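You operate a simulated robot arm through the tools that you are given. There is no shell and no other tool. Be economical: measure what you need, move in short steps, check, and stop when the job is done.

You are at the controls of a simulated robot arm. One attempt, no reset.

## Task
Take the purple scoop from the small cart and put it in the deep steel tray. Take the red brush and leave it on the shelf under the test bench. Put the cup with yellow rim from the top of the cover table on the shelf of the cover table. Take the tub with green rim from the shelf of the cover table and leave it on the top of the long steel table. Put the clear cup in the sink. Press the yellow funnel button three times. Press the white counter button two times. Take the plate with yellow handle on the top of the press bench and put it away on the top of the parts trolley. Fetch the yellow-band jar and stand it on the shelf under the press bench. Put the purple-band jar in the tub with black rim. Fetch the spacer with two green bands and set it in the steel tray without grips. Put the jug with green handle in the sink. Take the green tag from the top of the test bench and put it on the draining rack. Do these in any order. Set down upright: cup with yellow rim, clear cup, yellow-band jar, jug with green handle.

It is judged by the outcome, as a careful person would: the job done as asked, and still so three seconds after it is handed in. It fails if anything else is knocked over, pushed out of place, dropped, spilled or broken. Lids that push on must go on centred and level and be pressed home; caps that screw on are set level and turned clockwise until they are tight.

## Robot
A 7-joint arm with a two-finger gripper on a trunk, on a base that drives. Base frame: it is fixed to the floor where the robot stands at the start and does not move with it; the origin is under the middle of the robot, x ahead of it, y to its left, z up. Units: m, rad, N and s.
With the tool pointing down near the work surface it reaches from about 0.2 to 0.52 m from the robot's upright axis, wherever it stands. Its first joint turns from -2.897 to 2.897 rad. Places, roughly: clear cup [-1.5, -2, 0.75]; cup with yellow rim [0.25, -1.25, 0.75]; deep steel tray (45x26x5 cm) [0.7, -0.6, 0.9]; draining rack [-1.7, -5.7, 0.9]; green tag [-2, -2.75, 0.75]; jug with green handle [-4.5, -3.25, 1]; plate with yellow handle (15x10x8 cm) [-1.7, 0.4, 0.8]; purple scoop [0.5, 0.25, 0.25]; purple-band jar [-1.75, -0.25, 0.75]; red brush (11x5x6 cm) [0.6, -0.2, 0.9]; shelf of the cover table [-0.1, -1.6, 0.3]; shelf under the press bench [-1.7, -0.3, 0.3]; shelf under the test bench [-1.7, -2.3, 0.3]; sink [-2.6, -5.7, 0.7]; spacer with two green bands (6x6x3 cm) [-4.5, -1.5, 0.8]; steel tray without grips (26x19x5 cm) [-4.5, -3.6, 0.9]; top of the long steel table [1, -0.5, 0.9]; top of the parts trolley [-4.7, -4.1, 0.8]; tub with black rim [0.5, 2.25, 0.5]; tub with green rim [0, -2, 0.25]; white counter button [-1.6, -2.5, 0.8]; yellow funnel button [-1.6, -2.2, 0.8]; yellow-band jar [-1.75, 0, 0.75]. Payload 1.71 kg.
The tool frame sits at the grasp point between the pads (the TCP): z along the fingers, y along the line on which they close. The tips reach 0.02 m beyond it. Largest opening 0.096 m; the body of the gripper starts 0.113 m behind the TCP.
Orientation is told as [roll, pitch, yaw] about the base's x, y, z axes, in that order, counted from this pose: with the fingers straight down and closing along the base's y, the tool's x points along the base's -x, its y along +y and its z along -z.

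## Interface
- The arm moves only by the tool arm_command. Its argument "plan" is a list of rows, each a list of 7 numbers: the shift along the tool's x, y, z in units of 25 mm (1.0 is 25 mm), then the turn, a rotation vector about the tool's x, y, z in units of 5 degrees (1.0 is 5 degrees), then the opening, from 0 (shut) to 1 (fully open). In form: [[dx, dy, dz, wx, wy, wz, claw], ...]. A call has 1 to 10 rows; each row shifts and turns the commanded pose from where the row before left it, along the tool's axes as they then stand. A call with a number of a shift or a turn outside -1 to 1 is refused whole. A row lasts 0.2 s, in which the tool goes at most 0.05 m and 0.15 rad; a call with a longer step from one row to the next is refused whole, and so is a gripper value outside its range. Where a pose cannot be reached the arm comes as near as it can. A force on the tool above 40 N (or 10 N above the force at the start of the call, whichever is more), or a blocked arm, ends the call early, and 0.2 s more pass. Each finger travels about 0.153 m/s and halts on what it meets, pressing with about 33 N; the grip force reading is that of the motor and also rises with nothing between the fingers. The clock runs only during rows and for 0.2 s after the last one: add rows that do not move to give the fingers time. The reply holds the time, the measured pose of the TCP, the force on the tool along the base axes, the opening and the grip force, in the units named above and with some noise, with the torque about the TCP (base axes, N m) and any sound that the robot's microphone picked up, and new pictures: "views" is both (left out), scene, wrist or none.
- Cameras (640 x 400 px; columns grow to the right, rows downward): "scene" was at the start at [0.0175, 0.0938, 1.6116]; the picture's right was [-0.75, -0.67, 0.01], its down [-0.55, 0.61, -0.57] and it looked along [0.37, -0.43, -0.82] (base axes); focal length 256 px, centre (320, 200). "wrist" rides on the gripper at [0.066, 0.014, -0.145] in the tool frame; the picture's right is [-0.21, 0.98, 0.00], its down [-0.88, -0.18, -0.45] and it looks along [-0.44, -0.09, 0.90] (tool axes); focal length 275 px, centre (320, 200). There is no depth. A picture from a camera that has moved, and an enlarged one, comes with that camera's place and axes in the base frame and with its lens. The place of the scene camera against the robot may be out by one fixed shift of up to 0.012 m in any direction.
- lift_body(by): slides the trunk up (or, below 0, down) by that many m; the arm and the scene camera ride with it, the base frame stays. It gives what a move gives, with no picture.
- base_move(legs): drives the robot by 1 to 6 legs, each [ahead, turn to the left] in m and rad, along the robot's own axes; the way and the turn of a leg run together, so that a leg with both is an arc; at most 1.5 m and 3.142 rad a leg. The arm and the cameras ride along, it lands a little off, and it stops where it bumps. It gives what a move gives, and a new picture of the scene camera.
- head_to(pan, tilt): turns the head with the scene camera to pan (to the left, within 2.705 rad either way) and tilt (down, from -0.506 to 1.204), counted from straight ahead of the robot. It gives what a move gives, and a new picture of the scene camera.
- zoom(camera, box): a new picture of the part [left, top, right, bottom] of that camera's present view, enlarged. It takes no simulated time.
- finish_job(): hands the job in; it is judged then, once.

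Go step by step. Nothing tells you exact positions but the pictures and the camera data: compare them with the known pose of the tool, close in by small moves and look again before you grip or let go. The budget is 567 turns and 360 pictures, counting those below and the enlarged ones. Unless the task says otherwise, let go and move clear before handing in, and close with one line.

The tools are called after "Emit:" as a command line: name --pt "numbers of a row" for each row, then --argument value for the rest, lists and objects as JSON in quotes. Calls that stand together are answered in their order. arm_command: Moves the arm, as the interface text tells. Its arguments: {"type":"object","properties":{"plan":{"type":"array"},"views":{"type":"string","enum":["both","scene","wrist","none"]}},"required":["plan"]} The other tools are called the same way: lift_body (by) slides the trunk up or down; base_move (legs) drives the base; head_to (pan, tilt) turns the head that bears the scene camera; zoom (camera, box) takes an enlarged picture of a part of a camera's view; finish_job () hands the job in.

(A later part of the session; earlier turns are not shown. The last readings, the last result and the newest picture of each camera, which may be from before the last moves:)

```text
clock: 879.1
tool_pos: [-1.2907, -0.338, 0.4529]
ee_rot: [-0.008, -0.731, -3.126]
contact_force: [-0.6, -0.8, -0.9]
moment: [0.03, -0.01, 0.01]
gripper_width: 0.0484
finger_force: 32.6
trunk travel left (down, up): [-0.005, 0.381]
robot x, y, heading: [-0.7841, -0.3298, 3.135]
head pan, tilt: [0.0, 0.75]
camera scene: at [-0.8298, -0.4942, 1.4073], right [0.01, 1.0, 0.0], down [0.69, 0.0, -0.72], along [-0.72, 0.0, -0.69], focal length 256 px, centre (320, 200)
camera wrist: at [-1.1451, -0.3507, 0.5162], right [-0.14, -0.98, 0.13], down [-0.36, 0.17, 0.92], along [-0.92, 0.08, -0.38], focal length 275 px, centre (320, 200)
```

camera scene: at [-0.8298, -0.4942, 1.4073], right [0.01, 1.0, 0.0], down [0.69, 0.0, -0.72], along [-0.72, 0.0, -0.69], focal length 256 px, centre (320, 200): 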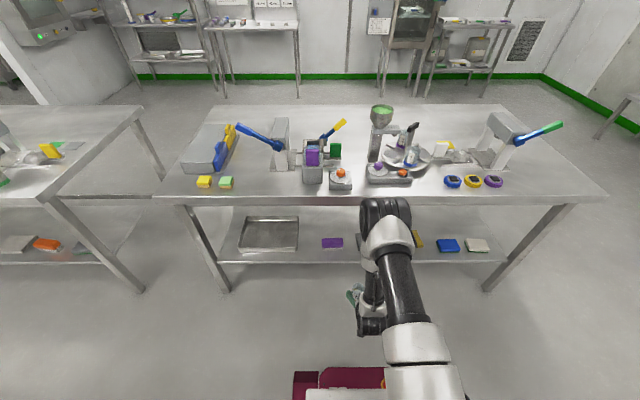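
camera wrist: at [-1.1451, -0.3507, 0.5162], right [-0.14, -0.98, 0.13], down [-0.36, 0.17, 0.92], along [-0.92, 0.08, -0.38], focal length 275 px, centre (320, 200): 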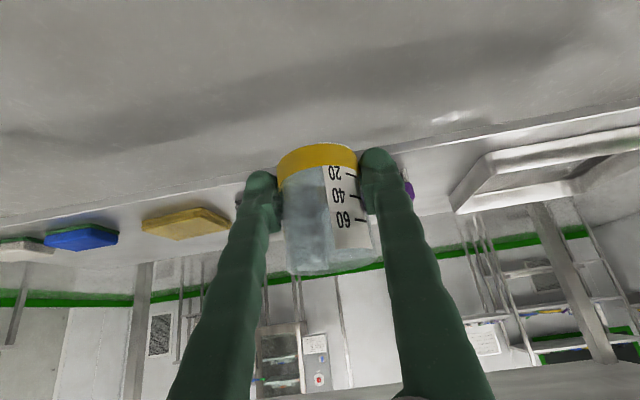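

A wider gap exists between the tray and the purple pad (y≈−0.55). I'll shift the arm there.

Emit:
arm_command --pt "0 0.92 0 0 0 0 0.3" --pt "0 0.92 0 0 0 0 0.3" --pt "0 0.92 0 0 0 0 0.3" --pt "0 0.92 0 0 0 0 0.3" --pt "0 0.92 0 0 0 0 0.3" --pt "0 0.92 0 0 0 0 0.3" --pt "0 0.92 0 0 0 0 0.3" --pt "0 0.92 0 0 0 0 0.3" --pt "0 0.92 0 0 0 0 0.3" --views "none"

Emit:
base_move --legs '[[0.2, 0]]'

Emit:
arm_command --pt "0 0 0 0 0 0 0.3" --views "wrist"

```text
clock: 881.1
tool_pos: [-1.2893, -0.5438, 0.4526]
ee_rot: [-0.008, -0.732, -3.126]
contact_force: [-0.6, 0.4, -1.4]
moment: [0.01, -0.03, 0.03]
gripper_width: 0.0489
finger_force: 33.2
trunk travel left (down, up): [-0.005, 0.381]
robot x, y, heading: [-0.7858, -0.3314, 3.138]
head pan, tilt: [0.0, 0.75]
```

```text
clock: 882.8
tool_pos: [-1.4894, -0.5417, 0.4513]
ee_rot: [-0.009, -0.729, -3.125]
contact_force: [-0.3, 0.4, -1.4]
moment: [-0.01, 0.02, 0.01]
gripper_width: 0.0487
finger_force: 33.2
trunk travel left (down, up): [-0.005, 0.381]
robot x, y, heading: [-0.9879, -0.3332, 3.132]
head pan, tilt: [0.0, 0.75]
camera scene: at [-1.0302, -0.4929, 1.4072], right [0.01, 1.0, 0.0], down [0.69, -0.01, -0.72], along [-0.72, 0.01, -0.69], focal length 256 px, centre (320, 200)
```

scene: 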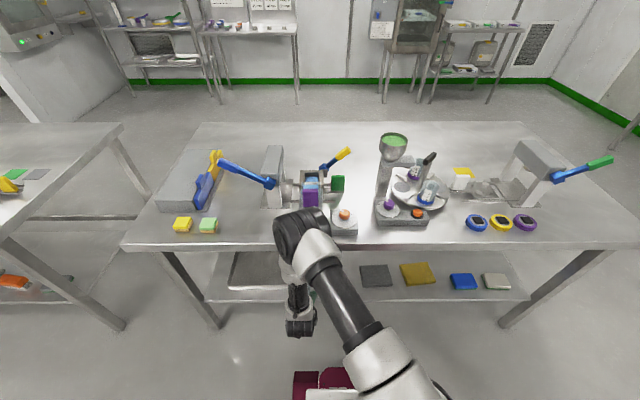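

```text
clock: 883.2
tool_pos: [-1.483, -0.5415, 0.4596]
ee_rot: [-0.008, -0.746, -3.124]
contact_force: [0.3, 0.4, -0.8]
moment: [-0.01, 0.01, -0.01]
gripper_width: 0.0487
finger_force: 33.1
trunk travel left (down, up): [-0.005, 0.381]
robot x, y, heading: [-0.9883, -0.3319, 3.136]
head pan, tilt: [0.0, 0.75]
camera wrist: at [-1.336, -0.555, 0.5214], right [-0.14, -0.98, 0.13], down [-0.34, 0.17, 0.92], along [-0.93, 0.08, -0.36], focal length 275 px, centre (320, 200)
```

wrist: 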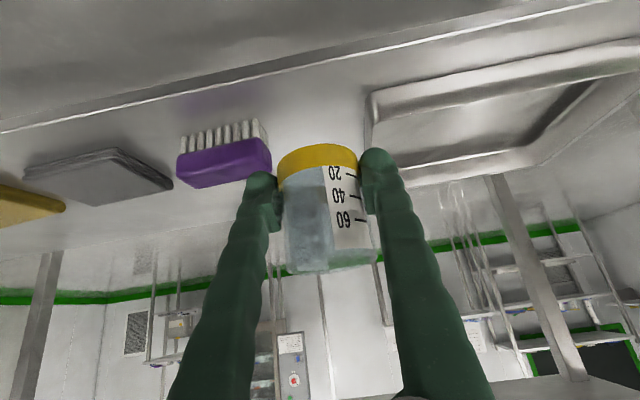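

Emit:
arm_command --pt "-0.2 0 1 0 0.13 0 0.3" --pt "-0.2 0 1 0 0.13 0 0.3" --pt "-0.2 0 1 0 0.13 0 0.3" --pt "-0.2 0 1 0 0.13 0 0.3" --views "wrist"

```text
clock: 884.2
tool_pos: [-1.5648, -0.5419, 0.3978]
ee_rot: [-0.008, -0.699, -3.128]
contact_force: [-0.3, 0.3, -1.1]
moment: [-0.03, 0.01, 0.0]
gripper_width: 0.0488
finger_force: 33.2
trunk travel left (down, up): [-0.005, 0.381]
robot x, y, heading: [-0.9852, -0.3325, 3.131]
head pan, tilt: [0.0, 0.75]
camera wrist: at [-1.4206, -0.5554, 0.4668], right [-0.15, -0.98, 0.13], down [-0.38, 0.17, 0.91], along [-0.91, 0.09, -0.4], focal length 275 px, centre (320, 200)
```

wrist: 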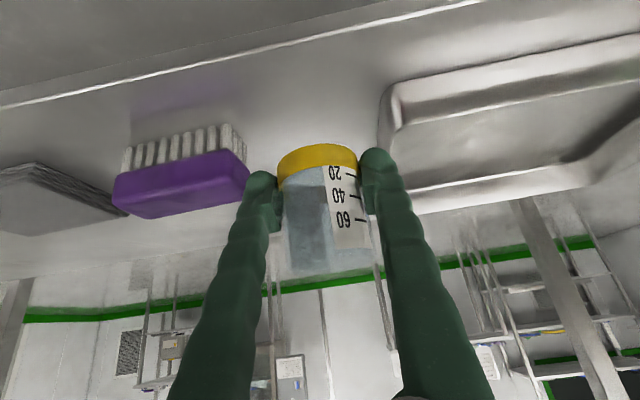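

Emit:
arm_command --pt "0 0 0.65 0 0 0 0.3" --pt "0 0 0.6 0 0 0 0.3" --pt "0 0 0 0 0 0 0.3" --views "none"

Emit:
arm_command --pt "0.08 0 0.1 0 0 0 0.3" --pt "0.08 0 0.1 0 0 0 0.3" --pt "0 0 0 0 0 0 0.3" --views "wrist"

```text
clock: 885.0
tool_pos: [-1.5852, -0.5425, 0.3741]
ee_rot: [-0.008, -0.701, -3.127]
contact_force: [0.4, 0.0, -1.7]
moment: [-0.03, 0.02, 0.01]
gripper_width: 0.0488
finger_force: 33.1
trunk travel left (down, up): [-0.005, 0.381]
robot x, y, heading: [-0.986, -0.329, 3.137]
head pan, tilt: [0.0, 0.75]
```

```text
clock: 885.8
tool_pos: [-1.5861, -0.5416, 0.3695]
ee_rot: [-0.009, -0.701, -3.126]
contact_force: [-0.2, 0.0, -0.4]
moment: [0.0, 0.01, 0.01]
gripper_width: 0.049
finger_force: 32.6
trunk travel left (down, up): [-0.005, 0.381]
robot x, y, heading: [-0.9866, -0.3301, 3.137]
head pan, tilt: [0.0, 0.75]
camera wrist: at [-1.4416, -0.5559, 0.436], right [-0.15, -0.98, 0.13], down [-0.38, 0.17, 0.91], along [-0.91, 0.08, -0.4], focal length 275 px, centre (320, 200)
```

wrist: 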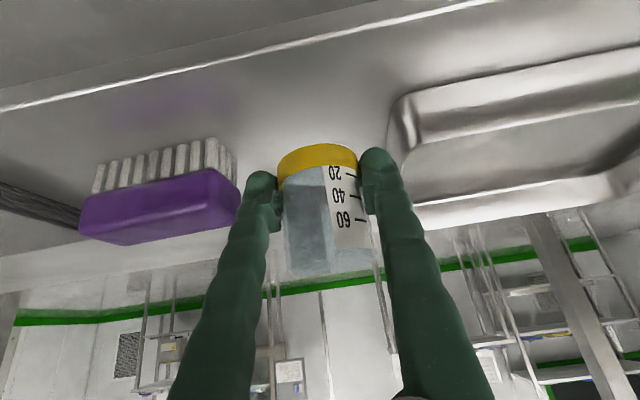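

Emit:
arm_command --pt "0.08 0 0.1 0 0 0 0.3" --pt "0.08 0 0.1 0 0 0 0.3" --pt "0.08 0 0.1 0 0 0 0.3" --pt "0 0 0 0 0 0 0.3" --views "none"

```text
clock: 886.8
tool_pos: [-1.5868, -0.5423, 0.3589]
ee_rot: [-0.008, -0.702, -3.127]
contact_force: [-0.7, 0.0, -1.2]
moment: [-0.01, -0.02, 0.01]
gripper_width: 0.0491
finger_force: 33.3
trunk travel left (down, up): [-0.005, 0.381]
robot x, y, heading: [-0.9823, -0.3295, 3.14]
head pan, tilt: [0.0, 0.75]
```

Emit:
arm_command --pt "0.08 0 0.1 0 0 0 0.3" --pt "0.08 0 0.1 0 0 0 0.3" --pt "0 0 0 0 0 0 0.3" --views "wrist"

```text
clock: 887.6
tool_pos: [-1.5869, -0.5421, 0.3521]
ee_rot: [-0.008, -0.703, -3.127]
contact_force: [-0.1, -1.0, -1.4]
moment: [0.01, 0.0, -0.03]
gripper_width: 0.0489
finger_force: 33.6
trunk travel left (down, up): [-0.005, 0.381]
robot x, y, heading: [-0.982, -0.3322, 3.137]
head pan, tilt: [0.0, 0.75]
camera wrist: at [-1.442, -0.5557, 0.42], right [-0.15, -0.98, 0.13], down [-0.38, 0.17, 0.91], along [-0.91, 0.08, -0.4], focal length 275 px, centre (320, 200)
```

wrist: 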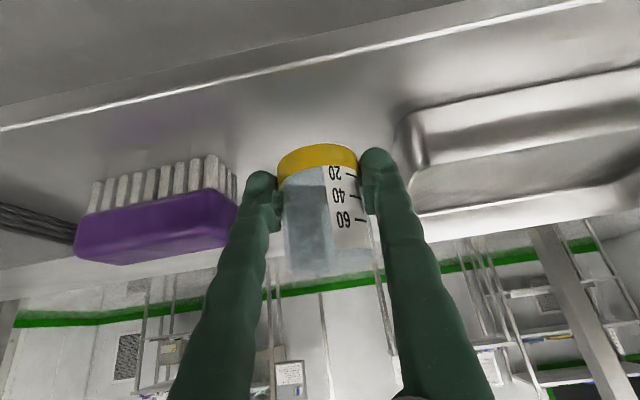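

Emit:
arm_command --pt "0.08 0 0.1 0 0 0 0.3" --pt "0.08 0 0.1 0 0 0 0.3" --pt "0 0 0 0 0 0 0.3" --views "none"

```text
clock: 888.4
tool_pos: [-1.5862, -0.5424, 0.3462]
ee_rot: [-0.008, -0.703, -3.126]
contact_force: [-0.7, 0.2, -0.8]
moment: [-0.02, -0.02, 0.03]
gripper_width: 0.0486
finger_force: 32.7
trunk travel left (down, up): [-0.005, 0.381]
robot x, y, heading: [-0.9898, -0.3315, 3.133]
head pan, tilt: [0.0, 0.75]
```

Emit:
arm_command --pt "0.08 0 0.1 0 0 0 0.3" --pt "0 0 0 0 0 0 0.3" --views "none"

Emit:
arm_command --pt "0.08 0 0.1 0 0 0 0.3" --pt "0 0 0 0 0 0 0.3" --views "wrist"

```text
clock: 889.0
tool_pos: [-1.5878, -0.5426, 0.3434]
ee_rot: [-0.008, -0.7, -3.126]
contact_force: [-0.2, 0.1, -1.0]
moment: [-0.01, 0.01, -0.02]
gripper_width: 0.0487
finger_force: 33.2
trunk travel left (down, up): [-0.005, 0.381]
robot x, y, heading: [-0.9851, -0.3298, 3.132]
head pan, tilt: [0.0, 0.75]
```

```text
clock: 889.6
tool_pos: [-1.5859, -0.5418, 0.3384]
ee_rot: [-0.011, -0.704, -3.126]
contact_force: [-0.1, 0.1, -0.7]
moment: [0.01, 0.02, 0.03]
gripper_width: 0.0488
finger_force: 32.7
trunk travel left (down, up): [-0.005, 0.381]
robot x, y, heading: [-0.9893, -0.3337, 3.135]
head pan, tilt: [0.0, 0.75]
camera wrist: at [-1.442, -0.5554, 0.4072], right [-0.15, -0.98, 0.13], down [-0.38, 0.17, 0.91], along [-0.91, 0.08, -0.4], focal length 275 px, centre (320, 200)
```

wrist: 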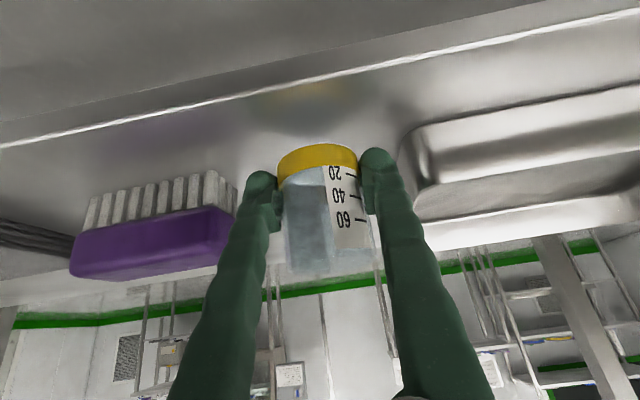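

Emit:
arm_command --pt "0.08 0 0.1 0 0 0 0.3" --pt "0.08 0 0.1 0 0 0 0.3" --pt "0.08 0 0.1 0 0 0 0.3" --pt "0 0 0 0 0 0 0.3" --views "none"

Emit:
arm_command --pt "0.06 0 0.07 0 0 0 0.3" --pt "0 0 0 0 0 0 0.3" --views "wrist"

```text
clock: 890.6
tool_pos: [-1.5873, -0.5434, 0.3298]
ee_rot: [-0.009, -0.701, -3.127]
contact_force: [-0.3, -0.8, -1.0]
moment: [-0.02, -0.05, 0.02]
gripper_width: 0.0489
finger_force: 33.1
trunk travel left (down, up): [-0.005, 0.381]
robot x, y, heading: [-0.9858, -0.332, 3.137]
head pan, tilt: [0.0, 0.75]
```

```text
clock: 891.2
tool_pos: [-1.5861, -0.5432, 0.3277]
ee_rot: [-0.01, -0.701, -3.125]
contact_force: [1.2, 0.3, -0.4]
moment: [0.03, -0.02, 0.01]
gripper_width: 0.0488
finger_force: 32.4
trunk travel left (down, up): [-0.005, 0.381]
robot x, y, heading: [-0.9875, -0.3272, 3.133]
head pan, tilt: [0.0, 0.75]
camera wrist: at [-1.4422, -0.5555, 0.3952], right [-0.15, -0.98, 0.13], down [-0.38, 0.17, 0.91], along [-0.91, 0.08, -0.4], focal length 275 px, centre (320, 200)
```

wrist: 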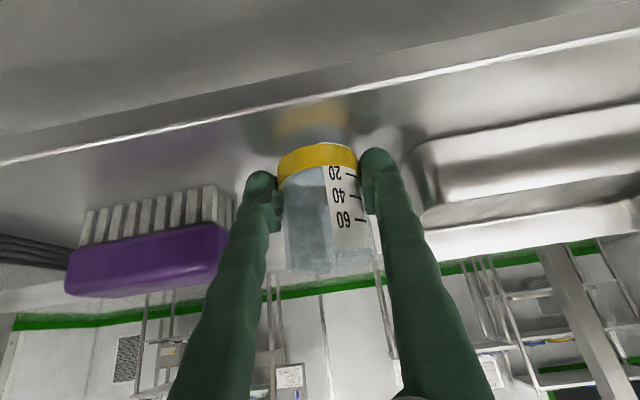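

Emit:
arm_command --pt "0.06 0 0.07 0 0 0 0.3" --pt "0.06 0 0.07 0 0 0 0.3" --pt "0 0 0 0 0 0 0.3" --views "none"

Emit:
arm_command --pt "0.06 0 0.07 0 0 0 0.3" --pt "0 0 0 0 0 0 0.3" --views "none"

```text
clock: 892.0
tool_pos: [-1.5873, -0.5424, 0.3225]
ee_rot: [-0.009, -0.702, -3.125]
contact_force: [-1.5, 0.0, -0.9]
moment: [-0.01, -0.02, -0.02]
gripper_width: 0.0489
finger_force: 33.0
trunk travel left (down, up): [-0.005, 0.381]
robot x, y, heading: [-0.9866, -0.3297, 3.129]
head pan, tilt: [0.0, 0.75]
```

```text
clock: 892.6
tool_pos: [-1.5867, -0.542, 0.3208]
ee_rot: [-0.009, -0.703, -3.128]
contact_force: [1.5, 1.0, 8.5]
moment: [-0.15, 0.03, 0.01]
gripper_width: 0.0491
finger_force: 33.2
trunk travel left (down, up): [-0.005, 0.381]
robot x, y, heading: [-0.9865, -0.3338, 3.133]
head pan, tilt: [0.0, 0.75]
```

Contact. I'll release and withdraw along the tool axis.

Emit:
arm_command --pt "0 0 0 0 0 0 0.5" --pt "0 0 0 0 0 0 0.68" --pt "0 0 0 0 0 0 0.68" --pt "0 0 -1 0 0 0 0.68" --pt "0 0 -1 0 0 0 0.68" --pt "0 0 -1 0 0 0 0.68" --pt "0 0 -1 0 0 0 0.68" --pt "0 0 -1 0 0 0 0.68" --pt "0 0 -1 0 0 0 0.68" --views "wrist"

```text
clock: 894.6
tool_pos: [-1.4895, -0.542, 0.4362]
ee_rot: [-0.01, -0.703, -3.127]
contact_force: [-0.2, 0.2, -0.2]
moment: [-0.02, 0.01, 0.02]
gripper_width: 0.0655
finger_force: 0.1
trunk travel left (down, up): [-0.005, 0.381]
robot x, y, heading: [-0.9864, -0.3309, 3.131]
head pan, tilt: [0.0, 0.75]
camera wrist: at [-1.3455, -0.5554, 0.5038], right [-0.15, -0.98, 0.13], down [-0.38, 0.17, 0.91], along [-0.91, 0.08, -0.4], focal length 275 px, centre (320, 200)
```

wrist: 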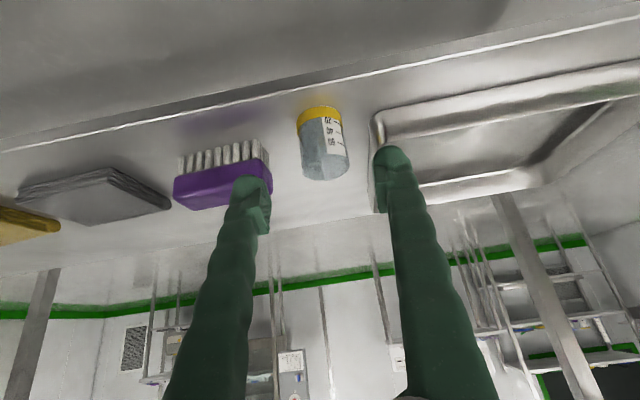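

The yellow jar stands on the shelf. I'll back off, raise up, and go for the purple-band jar.

Emit:
base_move --legs '[[-0.22, 0]]'

Emit:
lift_body --by 0.36

Emit:
arm_command --pt "-0.5 -0.85 -0.85 0 0 0 0.7" --pt "-0.5 -0.85 -0.85 0 0 0 0.7" --pt "-0.5 -0.85 -0.85 0 0 0 0.7" --pt "-0.5 -0.85 -0.85 0 0.5 0 0.7" --pt "-0.4 -0.85 -0.85 0 0.9 0 0.7" --pt "-0.3 -0.85 -0.85 0 0.9 0 0.7" --pt "-0.2 -0.85 -0.85 0 0.9 0 0.7" --pt "0 -0.85 -0.85 0 0.9 0 0.7" --pt "0 -0.85 -0.85 0 0.9 0 0.7" --views "none"

```text
clock: 896.4
tool_pos: [-1.2682, -0.5449, 0.435]
ee_rot: [-0.008, -0.704, -3.125]
contact_force: [-0.7, -0.7, 0.3]
moment: [0.04, -0.04, -0.02]
gripper_width: 0.0653
finger_force: 0.0
trunk travel left (down, up): [-0.005, 0.381]
robot x, y, heading: [-0.7704, -0.3339, 3.133]
head pan, tilt: [0.0, 0.75]
camera scene: at [-0.8095, -0.4945, 1.4073], right [0.01, 1.0, 0.0], down [0.69, 0.0, -0.72], along [-0.72, 0.0, -0.69], focal length 256 px, centre (320, 200)
```

scene: 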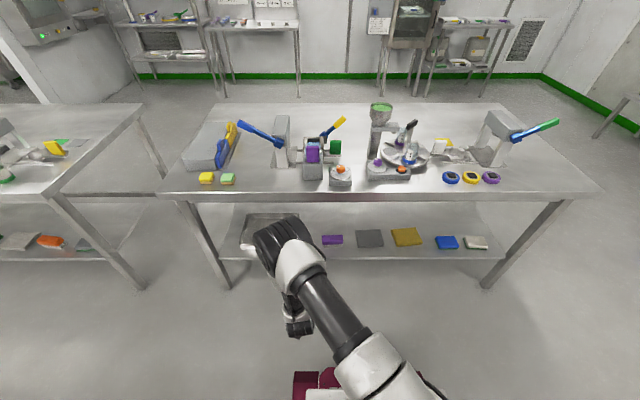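

```text
clock: 899.9
tool_pos: [-1.2621, -0.5451, 0.804]
ee_rot: [-0.012, -0.717, -3.123]
contact_force: [-0.1, 0.6, 0.4]
moment: [-0.01, 0.01, -0.02]
gripper_width: 0.0656
finger_force: 0.1
trunk travel left (down, up): [-0.365, 0.021]
robot x, y, heading: [-0.7623, -0.3404, 3.138]
head pan, tilt: [0.0, 0.75]
```

```text
clock: 901.9
tool_pos: [-1.2122, -0.353, 1.0079]
ee_rot: [-0.007, -0.281, -3.126]
contact_force: [-0.4, 0.3, -0.7]
moment: [0.01, 0.02, 0.01]
gripper_width: 0.0673
finger_force: 0.0
trunk travel left (down, up): [-0.365, 0.021]
robot x, y, heading: [-0.764, -0.3345, 3.132]
head pan, tilt: [0.0, 0.75]
```

Emit:
arm_command --pt "0 0 -1 0 0 0 0.7" --pt "0 0 -1 0 0 0 0.7" --pt "0 0 -1 0 0 0 0.7" --views "none"

Emit:
base_move --legs '[[0, -1.571], [0.2, 0], [0, 1.575], [0.39, 0]]'

Emit:
arm_command --pt "0 0 0 0 0 0 0.7" --views "wrist"

```text
clock: 902.7
tool_pos: [-1.1911, -0.3534, 1.0804]
ee_rot: [-0.007, -0.282, -3.127]
contact_force: [0.5, -0.3, -0.1]
moment: [-0.04, 0.04, 0.01]
gripper_width: 0.0675
finger_force: 0.0
trunk travel left (down, up): [-0.365, 0.021]
robot x, y, heading: [-0.7658, -0.3362, 3.14]
head pan, tilt: [0.0, 0.75]
```

```text
clock: 915.6
tool_pos: [-1.5838, -0.1595, 1.078]
ee_rot: [-0.006, -0.28, -3.118]
contact_force: [0.2, -0.5, 0.0]
moment: [-0.02, 0.04, 0.0]
gripper_width: 0.0671
finger_force: 0.2
trunk travel left (down, up): [-0.365, 0.021]
robot x, y, heading: [-1.1565, -0.139, -3.14]
head pan, tilt: [0.0, 0.75]
camera scene: at [-1.205, -0.2983, 1.7673], right [0.0, 1.0, 0.0], down [0.69, 0.0, -0.72], along [-0.72, 0.0, -0.69], focal length 256 px, centre (320, 200)
```

scene: 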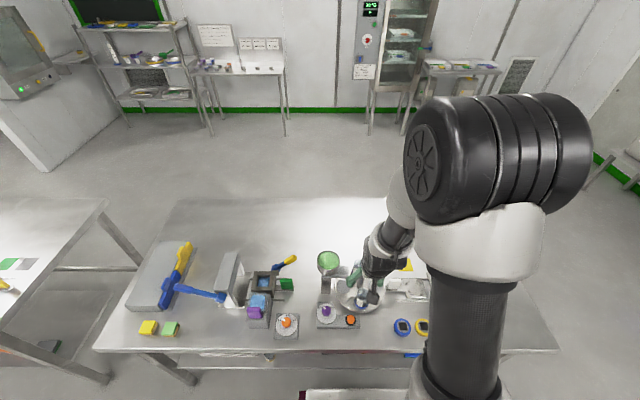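

```text
clock: 916.0
tool_pos: [-1.5677, -0.1604, 1.0846]
ee_rot: [-0.007, -0.294, -3.119]
contact_force: [0.7, -0.4, -0.3]
moment: [-0.01, -0.02, -0.03]
gripper_width: 0.067
finger_force: 0.1
trunk travel left (down, up): [-0.365, 0.021]
robot x, y, heading: [-1.1557, -0.1369, -3.14]
head pan, tilt: [0.0, 0.75]
camera wrist: at [-1.4623, -0.1733, 1.204], right [-0.18, -0.98, 0.05], down [-0.71, 0.16, 0.68], along [-0.68, 0.08, -0.73], focal length 275 px, centre (320, 200)
```

wrist: 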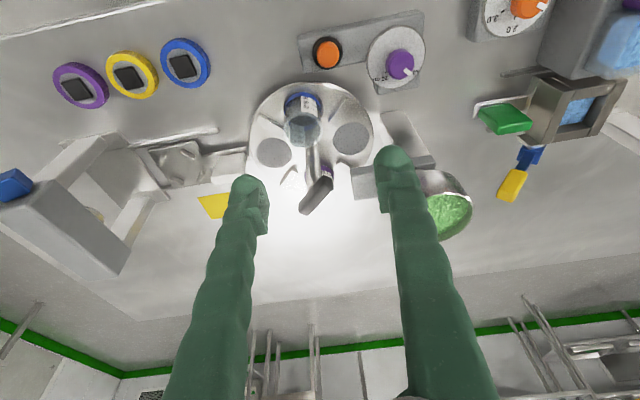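

Emit:
base_move --legs '[[0.03, 0]]'

Emit:
arm_command --pt "-0.98 -0.22 0.93 0 0 0 0.7" --pt "-0.98 -0.22 0.93 0 0 0 0.7" --pt "-0.98 -0.22 0.93 0 0 0 0.7" --pt "-0.98 -0.22 0.93 0 0 0 0.7" --views "wrist"

```text
clock: 916.9
tool_pos: [-1.5873, -0.1598, 1.0885]
ee_rot: [-0.007, -0.304, -3.12]
contact_force: [0.0, 0.5, 0.4]
moment: [-0.02, 0.0, 0.0]
gripper_width: 0.0669
finger_force: 0.0
trunk travel left (down, up): [-0.365, 0.021]
robot x, y, heading: [-1.1868, -0.1359, -3.138]
head pan, tilt: [0.0, 0.75]
camera scene: at [-1.2158, -0.2985, 1.7677], right [0.0, 1.0, 0.0], down [0.69, 0.0, -0.73], along [-0.73, 0.0, -0.69], focal length 256 px, centre (320, 200)
```

scene: 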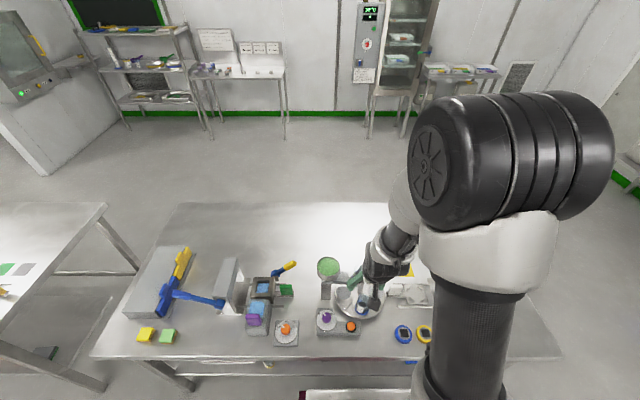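

```text
clock: 917.9
tool_pos: [-1.711, -0.1403, 1.0304]
ee_rot: [-0.007, -0.304, -3.118]
contact_force: [-0.9, 0.5, 0.2]
moment: [0.02, -0.05, 0.01]
gripper_width: 0.0671
finger_force: 0.1
trunk travel left (down, up): [-0.365, 0.021]
robot x, y, heading: [-1.1876, -0.1354, -3.144]
head pan, tilt: [0.0, 0.75]
camera wrist: at [-1.6034, -0.1525, 1.1479], right [-0.18, -0.98, 0.06], down [-0.71, 0.17, 0.69], along [-0.69, 0.08, -0.72], focal length 275 px, centre (320, 200)
```

wrist: 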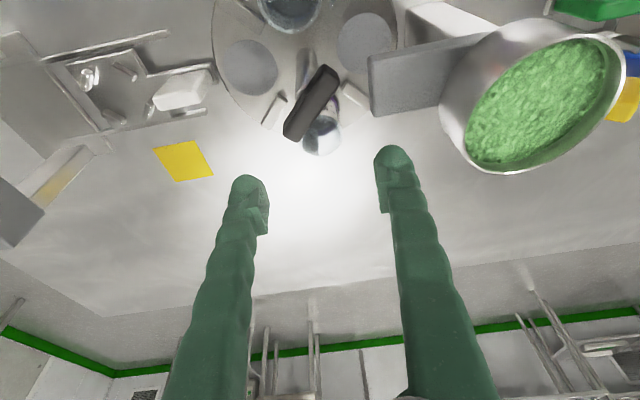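

Emit:
arm_command --pt "0 -0.1 1 0 0 0 0.63" --pt "0 0 1 0 0 0 0.63" --pt "0 0 1 0 0 0 0.63" --pt "0 0 1 0 0 0 0.63" --views "wrist"

```text
clock: 918.9
tool_pos: [-1.7366, -0.1384, 0.9368]
ee_rot: [-0.007, -0.308, -3.119]
contact_force: [-0.2, -0.9, -0.3]
moment: [-0.01, -0.01, 0.01]
gripper_width: 0.0605
finger_force: 0.0
trunk travel left (down, up): [-0.365, 0.021]
robot x, y, heading: [-1.1829, -0.1368, -3.144]
head pan, tilt: [0.0, 0.75]
camera wrist: at [-1.6288, -0.1509, 1.0541], right [-0.18, -0.98, 0.06], down [-0.7, 0.17, 0.69], along [-0.69, 0.08, -0.72], focal length 275 px, centre (320, 200)
```

wrist: 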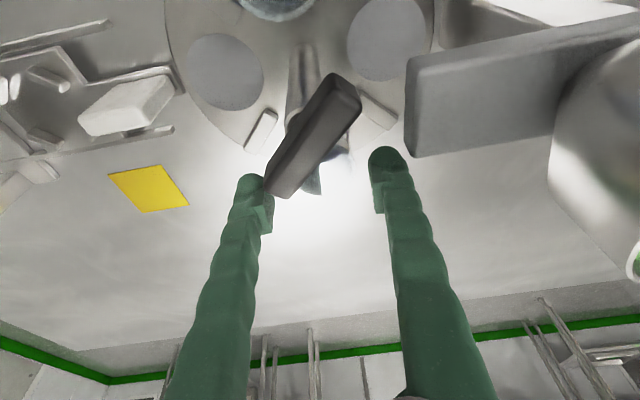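

Emit:
arm_command --pt "0 -0.06 0.8 0 0 0 0.63" --pt "0 0 0.8 0 0 0 0.63" --pt "0 0 0.7 0 0 0 0.63" --views "wrist"

```text
clock: 919.7
tool_pos: [-1.7544, -0.1362, 0.8821]
ee_rot: [-0.007, -0.307, -3.118]
contact_force: [-0.3, -0.4, 0.4]
moment: [-0.03, 0.0, 0.03]
gripper_width: 0.0606
finger_force: 0.0
trunk travel left (down, up): [-0.365, 0.021]
robot x, y, heading: [-1.1866, -0.1376, -3.143]
head pan, tilt: [0.0, 0.75]
camera wrist: at [-1.6469, -0.149, 0.9995], right [-0.18, -0.98, 0.06], down [-0.7, 0.17, 0.69], along [-0.69, 0.08, -0.72], focal length 275 px, centre (320, 200)
```

wrist: 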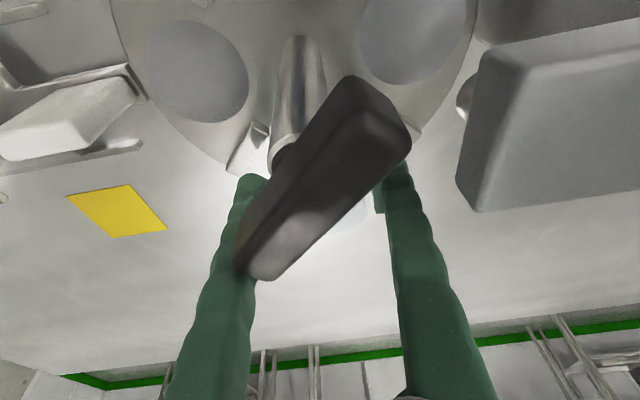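

Emit:
arm_command --pt "0 0 0.15 0 0 0 0.5" --pt "0 0 0 0 0 0 0.35" --pt "0 0 0 0 0 0 0.35" --pt "0 0 0 0 0 0 0.35" --views "none"

```text
clock: 920.7
tool_pos: [-1.7538, -0.1365, 0.881]
ee_rot: [-0.008, -0.313, -3.118]
contact_force: [4.4, -4.5, 30.2]
moment: [0.03, -0.17, -0.14]
gripper_width: 0.05
finger_force: 33.1
trunk travel left (down, up): [-0.365, 0.021]
robot x, y, heading: [-1.1847, -0.1359, -3.139]
head pan, tilt: [0.0, 0.75]
```

Emit:
arm_command --pt "0 0 -0.1 0 0 0 0.63" --pt "0 0 0 0 0 0 0.63" --pt "0 0 0.4 0 0 0 0.63" --pt "0 0 0.35 0 0 0 0.63" --pt "0 0 0 0 0 0 0.4" --pt "0 0 0 0 0 0 0.3" --pt "0 0 0 0 0 0 0.3" --views "none"

```text
clock: 922.3
tool_pos: [-1.7591, -0.1356, 0.8631]
ee_rot: [-0.006, -0.311, -3.119]
contact_force: [2.6, -3.0, 8.3]
moment: [0.08, -0.09, -0.09]
gripper_width: 0.0532
finger_force: 33.3
trunk travel left (down, up): [-0.365, 0.021]
robot x, y, heading: [-1.184, -0.1396, -3.142]
head pan, tilt: [0.0, 0.75]
```

Emit:
arm_command --pt "-0.25 0 -0.76 0 0 0 0.3" --pt "-0.9 0 0.1 0 0 0 0.3" --pt "-0.3 0 -0.95 0 0 0 0.3" --pt "-0.3 0 -0.95 0 0 0 0.3" --pt "-0.3 0 -0.95 0 0 0 0.3" --pt "-0.3 0 -0.95 0 0 0 0.3" --pt "-0.3 0 -0.95 0 0 0 0.3" --pt "-0.2 0 -0.95 0 0 0 0.3" --pt "0 0 0 0 0 0 0.3" --views "wrist"

```text
clock: 924.3
tool_pos: [-1.7813, -0.1384, 1.0356]
ee_rot: [-0.007, -0.306, -3.119]
contact_force: [-1.0, -0.2, -0.1]
moment: [0.01, 0.0, 0.02]
gripper_width: 0.0534
finger_force: 33.0
trunk travel left (down, up): [-0.365, 0.021]
robot x, y, heading: [-1.1863, -0.1358, -3.138]
head pan, tilt: [0.0, 0.75]
camera wrist: at [-1.6732, -0.151, 1.1535], right [-0.18, -0.98, 0.06], down [-0.7, 0.17, 0.69], along [-0.69, 0.08, -0.72], focal length 275 px, centre (320, 200)
```

wrist: 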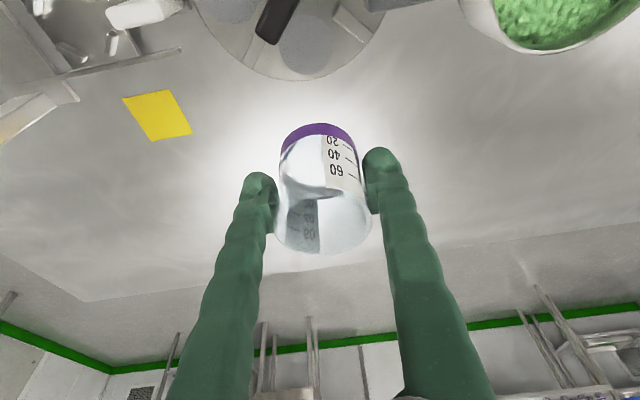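

The purple jar is held. I'll drive to the tub shelf at about (0.47, 2.1).

Emit:
arm_command --pt "-0.3 0 -0.95 0 0 0 0.3" --pt "0.5 0 -1 0 0 0 0.3" --views "none"

Emit:
base_move --legs '[[-0.35, 0], [0, -1.571], [1.3, 0], [0, -1.571], [1.3, 0], [0, 1.571]]'

Emit:
head_to --pan 0.0 --tilt 0.5

```text
clock: 924.9
tool_pos: [-1.7603, -0.1398, 1.0813]
ee_rot: [-0.006, -0.31, -3.12]
contact_force: [0.0, 1.3, -0.4]
moment: [0.0, 0.03, -0.02]
gripper_width: 0.0537
finger_force: 33.3
trunk travel left (down, up): [-0.365, 0.021]
robot x, y, heading: [-1.1859, -0.1396, -3.14]
head pan, tilt: [0.0, 0.75]
```

```text
clock: 954.1
tool_pos: [0.4702, 1.7489, 1.0797]
ee_rot: [-0.006, -0.306, 1.606]
contact_force: [0.1, 0.8, -1.4]
moment: [-0.01, 0.0, -0.02]
gripper_width: 0.0495
finger_force: 33.4
trunk travel left (down, up): [-0.365, 0.021]
robot x, y, heading: [0.481, 1.1716, 1.588]
head pan, tilt: [0.0, 0.75]
camera scene: at [0.3297, 1.2171, 1.7672], right [1.0, 0.01, 0.0], down [0.01, -0.69, -0.72], along [-0.01, 0.72, -0.69], focal length 256 px, centre (320, 200)
```

scene: 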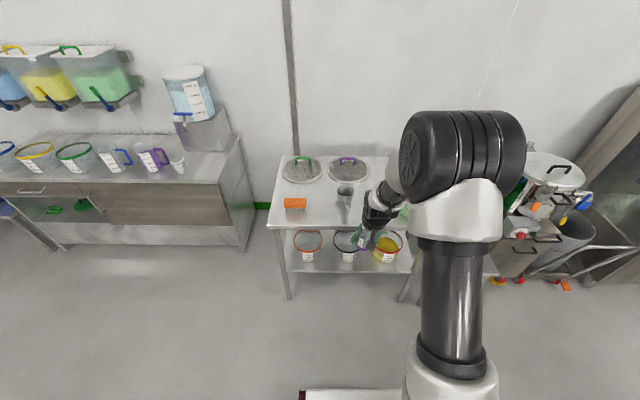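

```text
clock: 954.9
tool_pos: [0.4714, 1.7309, 1.0884]
ee_rot: [-0.007, -0.322, 1.606]
contact_force: [-0.3, 0.3, -0.3]
moment: [0.01, -0.01, 0.0]
gripper_width: 0.0493
finger_force: 33.0
trunk travel left (down, up): [-0.365, 0.021]
robot x, y, heading: [0.4846, 1.1723, 1.588]
head pan, tilt: [0.0, 0.499]
camera scene: at [0.3299, 1.2252, 1.7891], right [1.0, 0.01, 0.0], down [0.01, -0.49, -0.87], along [-0.01, 0.87, -0.49], focal length 256 px, centre (320, 200)
```

scene: 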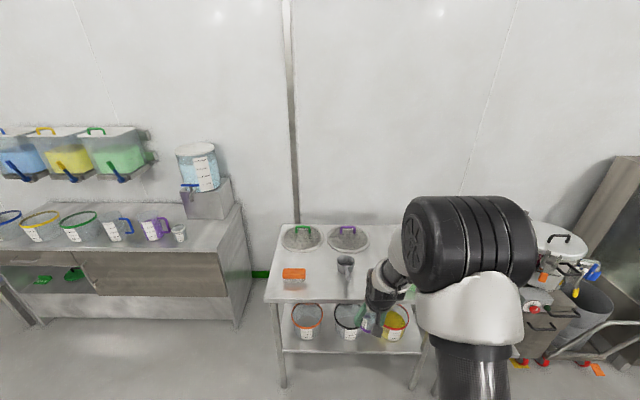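

The jar is creeping in the grip, so I'll move promptly. The black-rim tub is at ≈(0.46, 2.10), rim z≈0.57, under the table top. I'll lower the trunk and pitch the tool forward.

Emit:
lift_body --by -0.36

Emit:
arm_command --pt "0 0 0 0 -1 0 0.3" --pt "0 0 0 0 -1 0 0.3" --pt "0 0 0 0 -1 0 0.3" --pt "0 0 0 0 -1 0 0.3" --pt "0 0 0 0 -1 0 0.3" --pt "0 0 0 0 -1 0 0.3" --pt "0 0 0 0 -1 0 0.3" --views "wrist"

```text
clock: 958.4
tool_pos: [0.4717, 1.7307, 0.7279]
ee_rot: [-0.007, -0.322, 1.606]
contact_force: [0.1, -0.2, -1.2]
moment: [-0.02, 0.01, 0.02]
gripper_width: 0.0492
finger_force: 33.2
trunk travel left (down, up): [-0.005, 0.381]
robot x, y, heading: [0.4836, 1.1783, 1.589]
head pan, tilt: [0.0, 0.499]
```

```text
clock: 960.0
tool_pos: [0.471, 1.7311, 0.7286]
ee_rot: [-0.012, -0.935, 1.612]
contact_force: [0.2, -0.4, -0.7]
moment: [-0.02, 0.0, -0.01]
gripper_width: 0.0493
finger_force: 32.7
trunk travel left (down, up): [-0.005, 0.381]
robot x, y, heading: [0.4843, 1.1754, 1.582]
head pan, tilt: [0.0, 0.499]
camera wrist: at [0.462, 1.5746, 0.7618], right [-0.98, 0.09, 0.16], down [0.17, 0.17, 0.97], along [0.06, 0.98, -0.18], focal length 275 px, centre (320, 200)
```

wrist: 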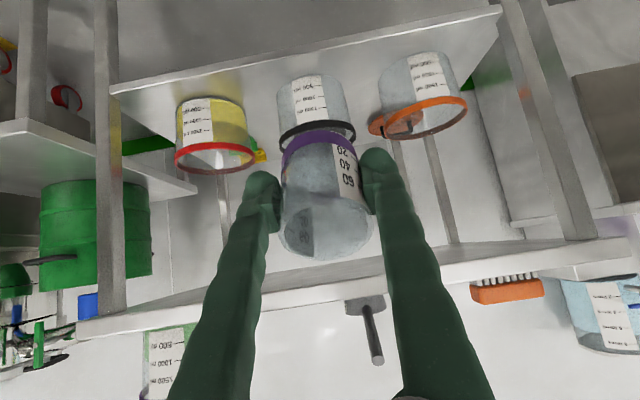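

Emit:
base_move --legs '[[0.2, 0]]'

Emit:
arm_command --pt "0.2 0.06 0.9 0 0 0 0.3" --pt "0.2 0.06 0.9 0 0 0 0.3" --pt "0.2 0.06 0.9 0 0 0 0.3" --pt "0.2 0 0.9 0 0 0 0.3" --views "wrist"

```text
clock: 961.6
tool_pos: [0.4691, 1.9318, 0.7286]
ee_rot: [-0.013, -0.935, 1.61]
contact_force: [-0.1, -0.4, -0.4]
moment: [-0.03, 0.01, 0.0]
gripper_width: 0.0491
finger_force: 32.8
trunk travel left (down, up): [-0.005, 0.381]
robot x, y, heading: [0.4773, 1.371, 1.584]
head pan, tilt: [0.0, 0.499]
camera scene: at [0.3272, 1.4204, 1.4291], right [1.0, 0.01, 0.0], down [0.01, -0.49, -0.87], along [-0.01, 0.87, -0.49], focal length 256 px, centre (320, 200)
```

scene: 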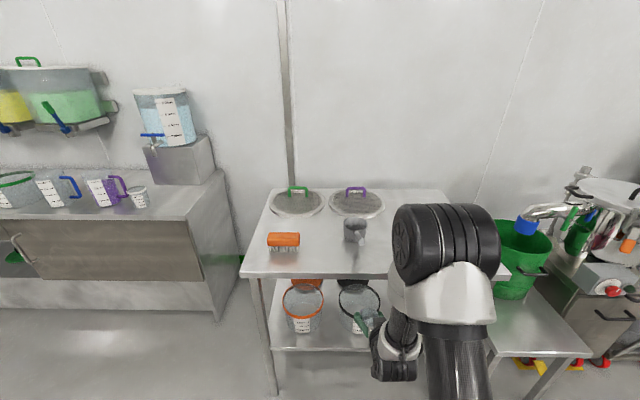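

```text
clock: 962.6
tool_pos: [0.4628, 1.9834, 0.6677]
ee_rot: [-0.013, -0.948, 1.612]
contact_force: [0.3, 0.0, -1.1]
moment: [-0.01, 0.0, -0.01]
gripper_width: 0.0489
finger_force: 33.2
trunk travel left (down, up): [-0.005, 0.381]
robot x, y, heading: [0.4799, 1.3775, 1.587]
head pan, tilt: [0.0, 0.499]
camera wrist: at [0.4538, 1.8257, 0.6992], right [-0.98, 0.09, 0.16], down [0.17, 0.15, 0.97], along [0.06, 0.98, -0.17], focal length 275 px, centre (320, 200)
```

wrist: 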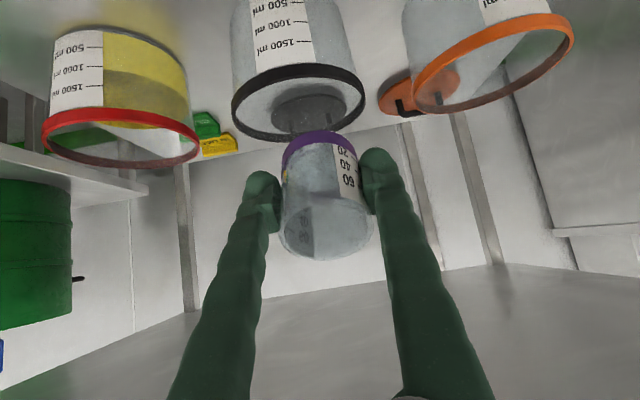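

Emit:
arm_command --pt "0.1 -0.1 1 0 0 0 0.3" --pt "0.1 -0.1 1 0 0 0 0.3" --pt "0.2 -0.1 1 0 0 0 0.3" --pt "0.2 -0.1 1 0 0 0 0.3" --pt "0.3 -0.1 1 0 0 0 0.3" --pt "0.3 0 1 0 0 0 0.3" --views "wrist"

```text
clock: 964.0
tool_pos: [0.4713, 2.0883, 0.556]
ee_rot: [-0.012, -0.951, 1.613]
contact_force: [-0.1, 1.4, -0.8]
moment: [0.01, 0.02, 0.0]
gripper_width: 0.049
finger_force: 33.0
trunk travel left (down, up): [-0.005, 0.381]
robot x, y, heading: [0.4798, 1.3723, 1.584]
head pan, tilt: [0.0, 0.499]
camera wrist: at [0.4632, 1.932, 0.5871], right [-0.98, 0.09, 0.16], down [0.17, 0.15, 0.97], along [0.06, 0.98, -0.17], focal length 275 px, centre (320, 200)
```

wrist: 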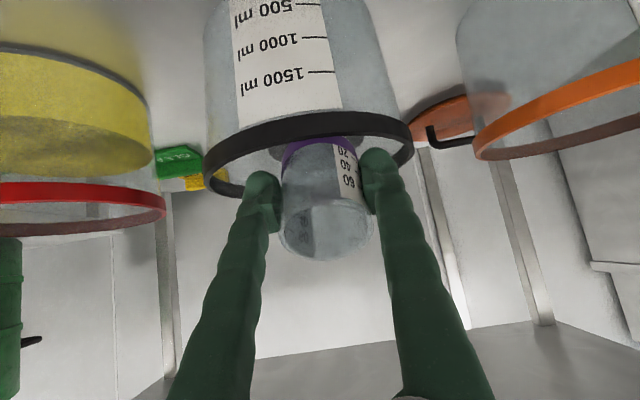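

Emit:
arm_command --pt "0 -0.1 0 0 1 0 0.3" --pt "0 -0.1 0 0 1 0 0.3" --pt "0 0 0 0 1 0 0.3" --pt "-0.3 0 0.2 0 1 0 0.3" --pt "-0.3 0 0.3 0 0 0 0.3" --views "wrist"

```text
clock: 965.2
tool_pos: [0.4772, 2.1075, 0.5561]
ee_rot: [-0.008, -0.598, 1.608]
contact_force: [0.3, 0.3, -0.1]
moment: [0.01, 0.03, 0.02]
gripper_width: 0.0487
finger_force: 32.9
trunk travel left (down, up): [-0.005, 0.381]
robot x, y, heading: [0.4789, 1.3742, 1.582]
head pan, tilt: [0.0, 0.499]
camera wrist: at [0.4668, 1.9703, 0.6383], right [-0.98, 0.14, 0.11], down [0.16, 0.48, 0.86], along [0.07, 0.87, -0.49], focal length 275 px, centre (320, 200)
```

wrist: 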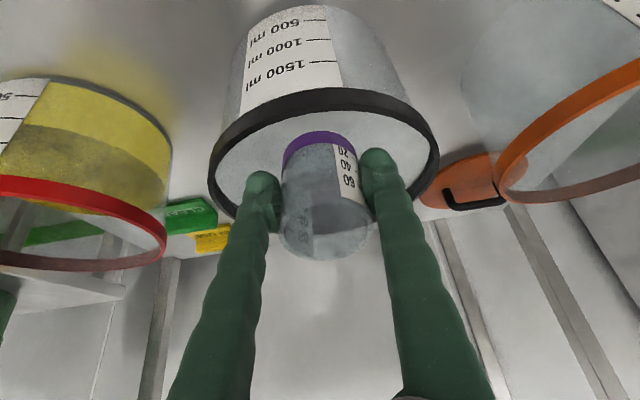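

Emit:
arm_command --pt "0.5 0 0.78 0 0 0 0.3" --pt "0.5 0 0.78 0 0 0 0.3" --pt "0.4 0 0.62 0 0 0 0.3" --pt "0 0 0 0 0 0 0.3" --views "wrist"

```text
clock: 966.2
tool_pos: [0.4785, 2.1091, 0.491]
ee_rot: [-0.008, -0.599, 1.609]
contact_force: [-0.8, -0.5, 0.0]
moment: [-0.02, 0.01, -0.01]
gripper_width: 0.049
finger_force: 32.8
trunk travel left (down, up): [-0.005, 0.381]
robot x, y, heading: [0.4801, 1.3755, 1.583]
head pan, tilt: [0.0, 0.499]
camera wrist: at [0.4676, 1.9725, 0.5732], right [-0.98, 0.14, 0.11], down [0.16, 0.48, 0.86], along [0.07, 0.87, -0.49], focal length 275 px, centre (320, 200)
```

wrist: 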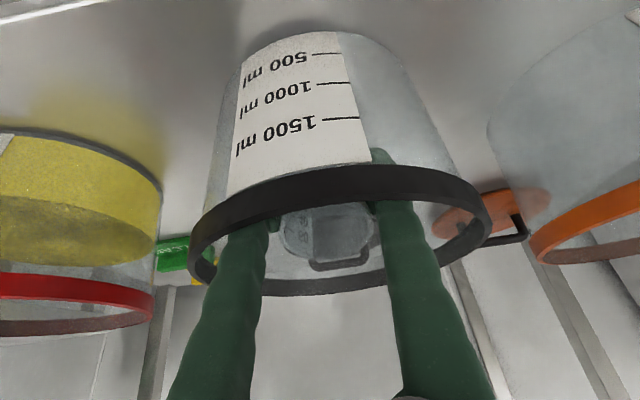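

Emit:
arm_command --pt "0.22 0 0.33 0 0 0 0.3" --pt "0.22 0 0.33 0 0 0 0.3" --pt "0 0 0 0 0 0 0.3" --views "none"

```text
clock: 967.0
tool_pos: [0.4778, 2.1089, 0.4719]
ee_rot: [-0.007, -0.6, 1.607]
contact_force: [-0.1, 0.0, 0.6]
moment: [-0.03, -0.01, 0.01]
gripper_width: 0.049
finger_force: 33.5
trunk travel left (down, up): [-0.005, 0.381]
robot x, y, heading: [0.4816, 1.3751, 1.579]
head pan, tilt: [0.0, 0.499]
```

Emit:
arm_command --pt "0 0 0 0 0 0 0.5" --pt "0 0 0 0 0 0 0.7" --pt "0 0 0 0 0 0 0.7" --pt "-0.5 0 -0.8 0 0 0 0.7" --pt "-0.5 0 -0.8 0 0 0 0.7" --pt "-0.5 0 -0.8 0 0 0 0.7" --pt "-0.5 0 -0.8 0 0 0 0.7" --pt "-0.5 0 -0.8 0 0 0 0.7" --views "wrist"

```text
clock: 968.8
tool_pos: [0.4772, 2.1026, 0.5895]
ee_rot: [-0.009, -0.601, 1.607]
contact_force: [-0.6, 0.6, 0.2]
moment: [0.03, -0.01, -0.03]
gripper_width: 0.067
finger_force: 0.0
trunk travel left (down, up): [-0.005, 0.381]
robot x, y, heading: [0.4796, 1.376, 1.583]
head pan, tilt: [0.0, 0.499]
camera wrist: at [0.4671, 1.9663, 0.6717], right [-0.98, 0.14, 0.11], down [0.16, 0.48, 0.86], along [0.07, 0.87, -0.49], focal length 275 px, centre (320, 200)
```

wrist: 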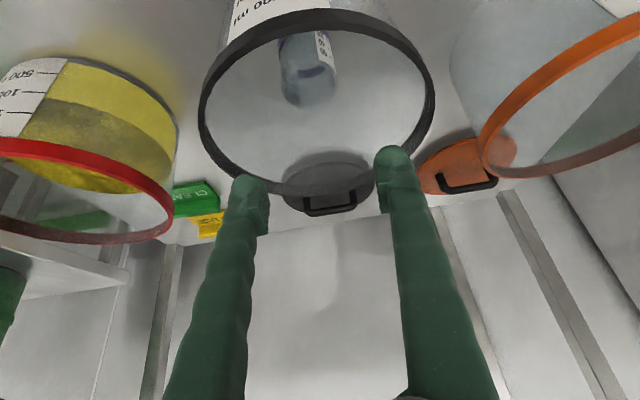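

The purple jar is inside the black-rim tub. I'll withdraw and go look at the cover table and its shelf.

Emit:
base_move --legs '[[-0.5, 0]]'

Emit:
lift_body --by 0.3

Emit:
arm_command --pt "0.6 0 -1 0 0.5 0 0.7" --pt "0.6 0 -1 0 0.5 0 0.7" --pt "0.6 0 -1 0 0.5 0 0.7" --pt "0.6 0 -1 0 0.5 0 0.7" --pt "0.6 0 -1 0 0.5 0 0.7" --pt "0.6 0 -1 0 0.5 0 0.7" --pt "0.6 0 -1 0 0.5 0 0.7" --pt "0.6 0 -1 0 0.5 0 0.7" --views "none"

```text
clock: 972.0
tool_pos: [0.4807, 1.6009, 0.5891]
ee_rot: [-0.009, -0.6, 1.613]
contact_force: [-0.7, 0.6, -0.8]
moment: [-0.04, 0.0, 0.04]
gripper_width: 0.0671
finger_force: 0.1
trunk travel left (down, up): [-0.005, 0.381]
robot x, y, heading: [0.4878, 0.8729, 1.585]
head pan, tilt: [0.0, 0.499]
camera scene: at [0.3344, 0.9185, 1.4291], right [1.0, 0.02, 0.0], down [0.01, -0.49, -0.87], along [-0.02, 0.87, -0.49], focal length 256 px, centre (320, 200)
```

scene: 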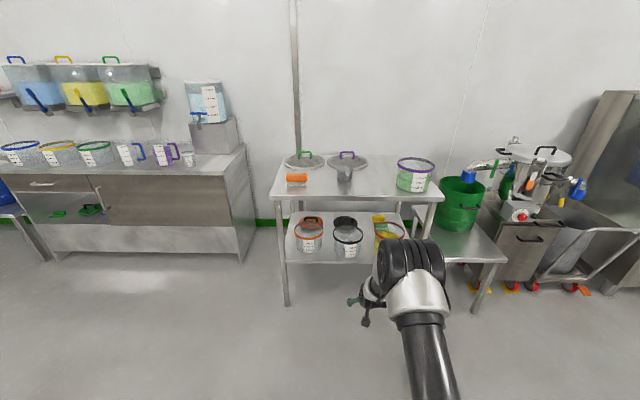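

```text
clock: 975.0
tool_pos: [0.4812, 1.5933, 0.9008]
ee_rot: [-0.008, -0.617, 1.612]
contact_force: [0.4, 0.5, 0.6]
moment: [0.01, -0.03, 0.01]
gripper_width: 0.067
finger_force: 0.1
trunk travel left (down, up): [-0.305, 0.081]
robot x, y, heading: [0.488, 0.8767, 1.596]
head pan, tilt: [0.0, 0.499]
```

```text
clock: 976.8
tool_pos: [0.4865, 1.3968, 1.0243]
ee_rot: [-0.008, -0.266, 1.608]
contact_force: [0.7, 0.2, -0.1]
moment: [0.03, -0.02, 0.02]
gripper_width: 0.067
finger_force: 0.1
trunk travel left (down, up): [-0.305, 0.081]
robot x, y, heading: [0.4886, 0.8727, 1.591]
head pan, tilt: [0.0, 0.499]
```

Emit:
base_move --legs '[[0, 1.571], [1.45, 0], [0, 1.571], [1.35, 0], [0.95, 0], [0, 1.571]]'

Emit:
head_to --pan 0.0 --tilt 0.75

```text
clock: 1009.9
tool_pos: [-0.4353, -1.4811, 1.0239]
ee_rot: [-0.008, -0.267, 0.017]
contact_force: [-0.6, -0.1, -0.2]
moment: [-0.02, 0.01, 0.03]
gripper_width: 0.0671
finger_force: 0.0
trunk travel left (down, up): [-0.305, 0.081]
robot x, y, heading: [-0.9585, -1.4759, 0.003]
head pan, tilt: [0.0, 0.499]
camera scene: at [-0.8991, -1.3295, 1.7284], right [0.0, -1.0, 0.0], down [-0.49, 0.0, -0.87], along [0.87, 0.0, -0.49], focal length 256 px, centre (320, 200)
```

scene: 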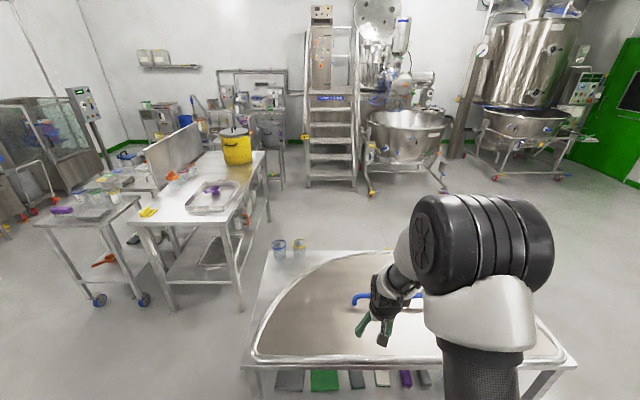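

```text
clock: 1010.7
tool_pos: [-0.4516, -1.4819, 1.0325]
ee_rot: [-0.007, -0.283, 0.019]
contact_force: [0.2, -0.3, -0.3]
moment: [0.01, 0.03, -0.02]
gripper_width: 0.0672
finger_force: 0.1
trunk travel left (down, up): [-0.305, 0.081]
robot x, y, heading: [-0.9628, -1.4751, -0.006]
head pan, tilt: [0.0, 0.75]
camera scene: at [-0.9073, -1.3299, 1.7067], right [0.0, -1.0, 0.0], down [-0.69, 0.0, -0.72], along [0.72, 0.0, -0.69], focal length 256 px, centre (320, 200)
```

scene: 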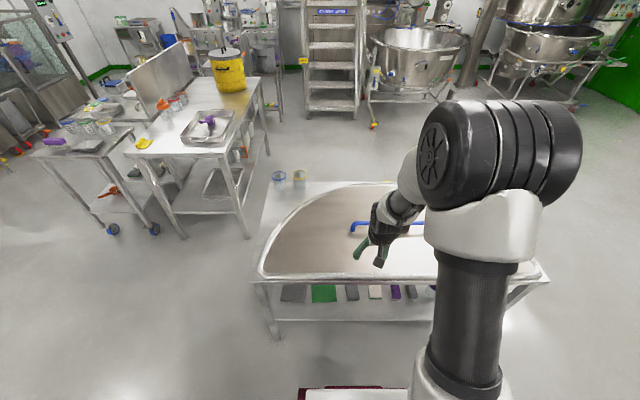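

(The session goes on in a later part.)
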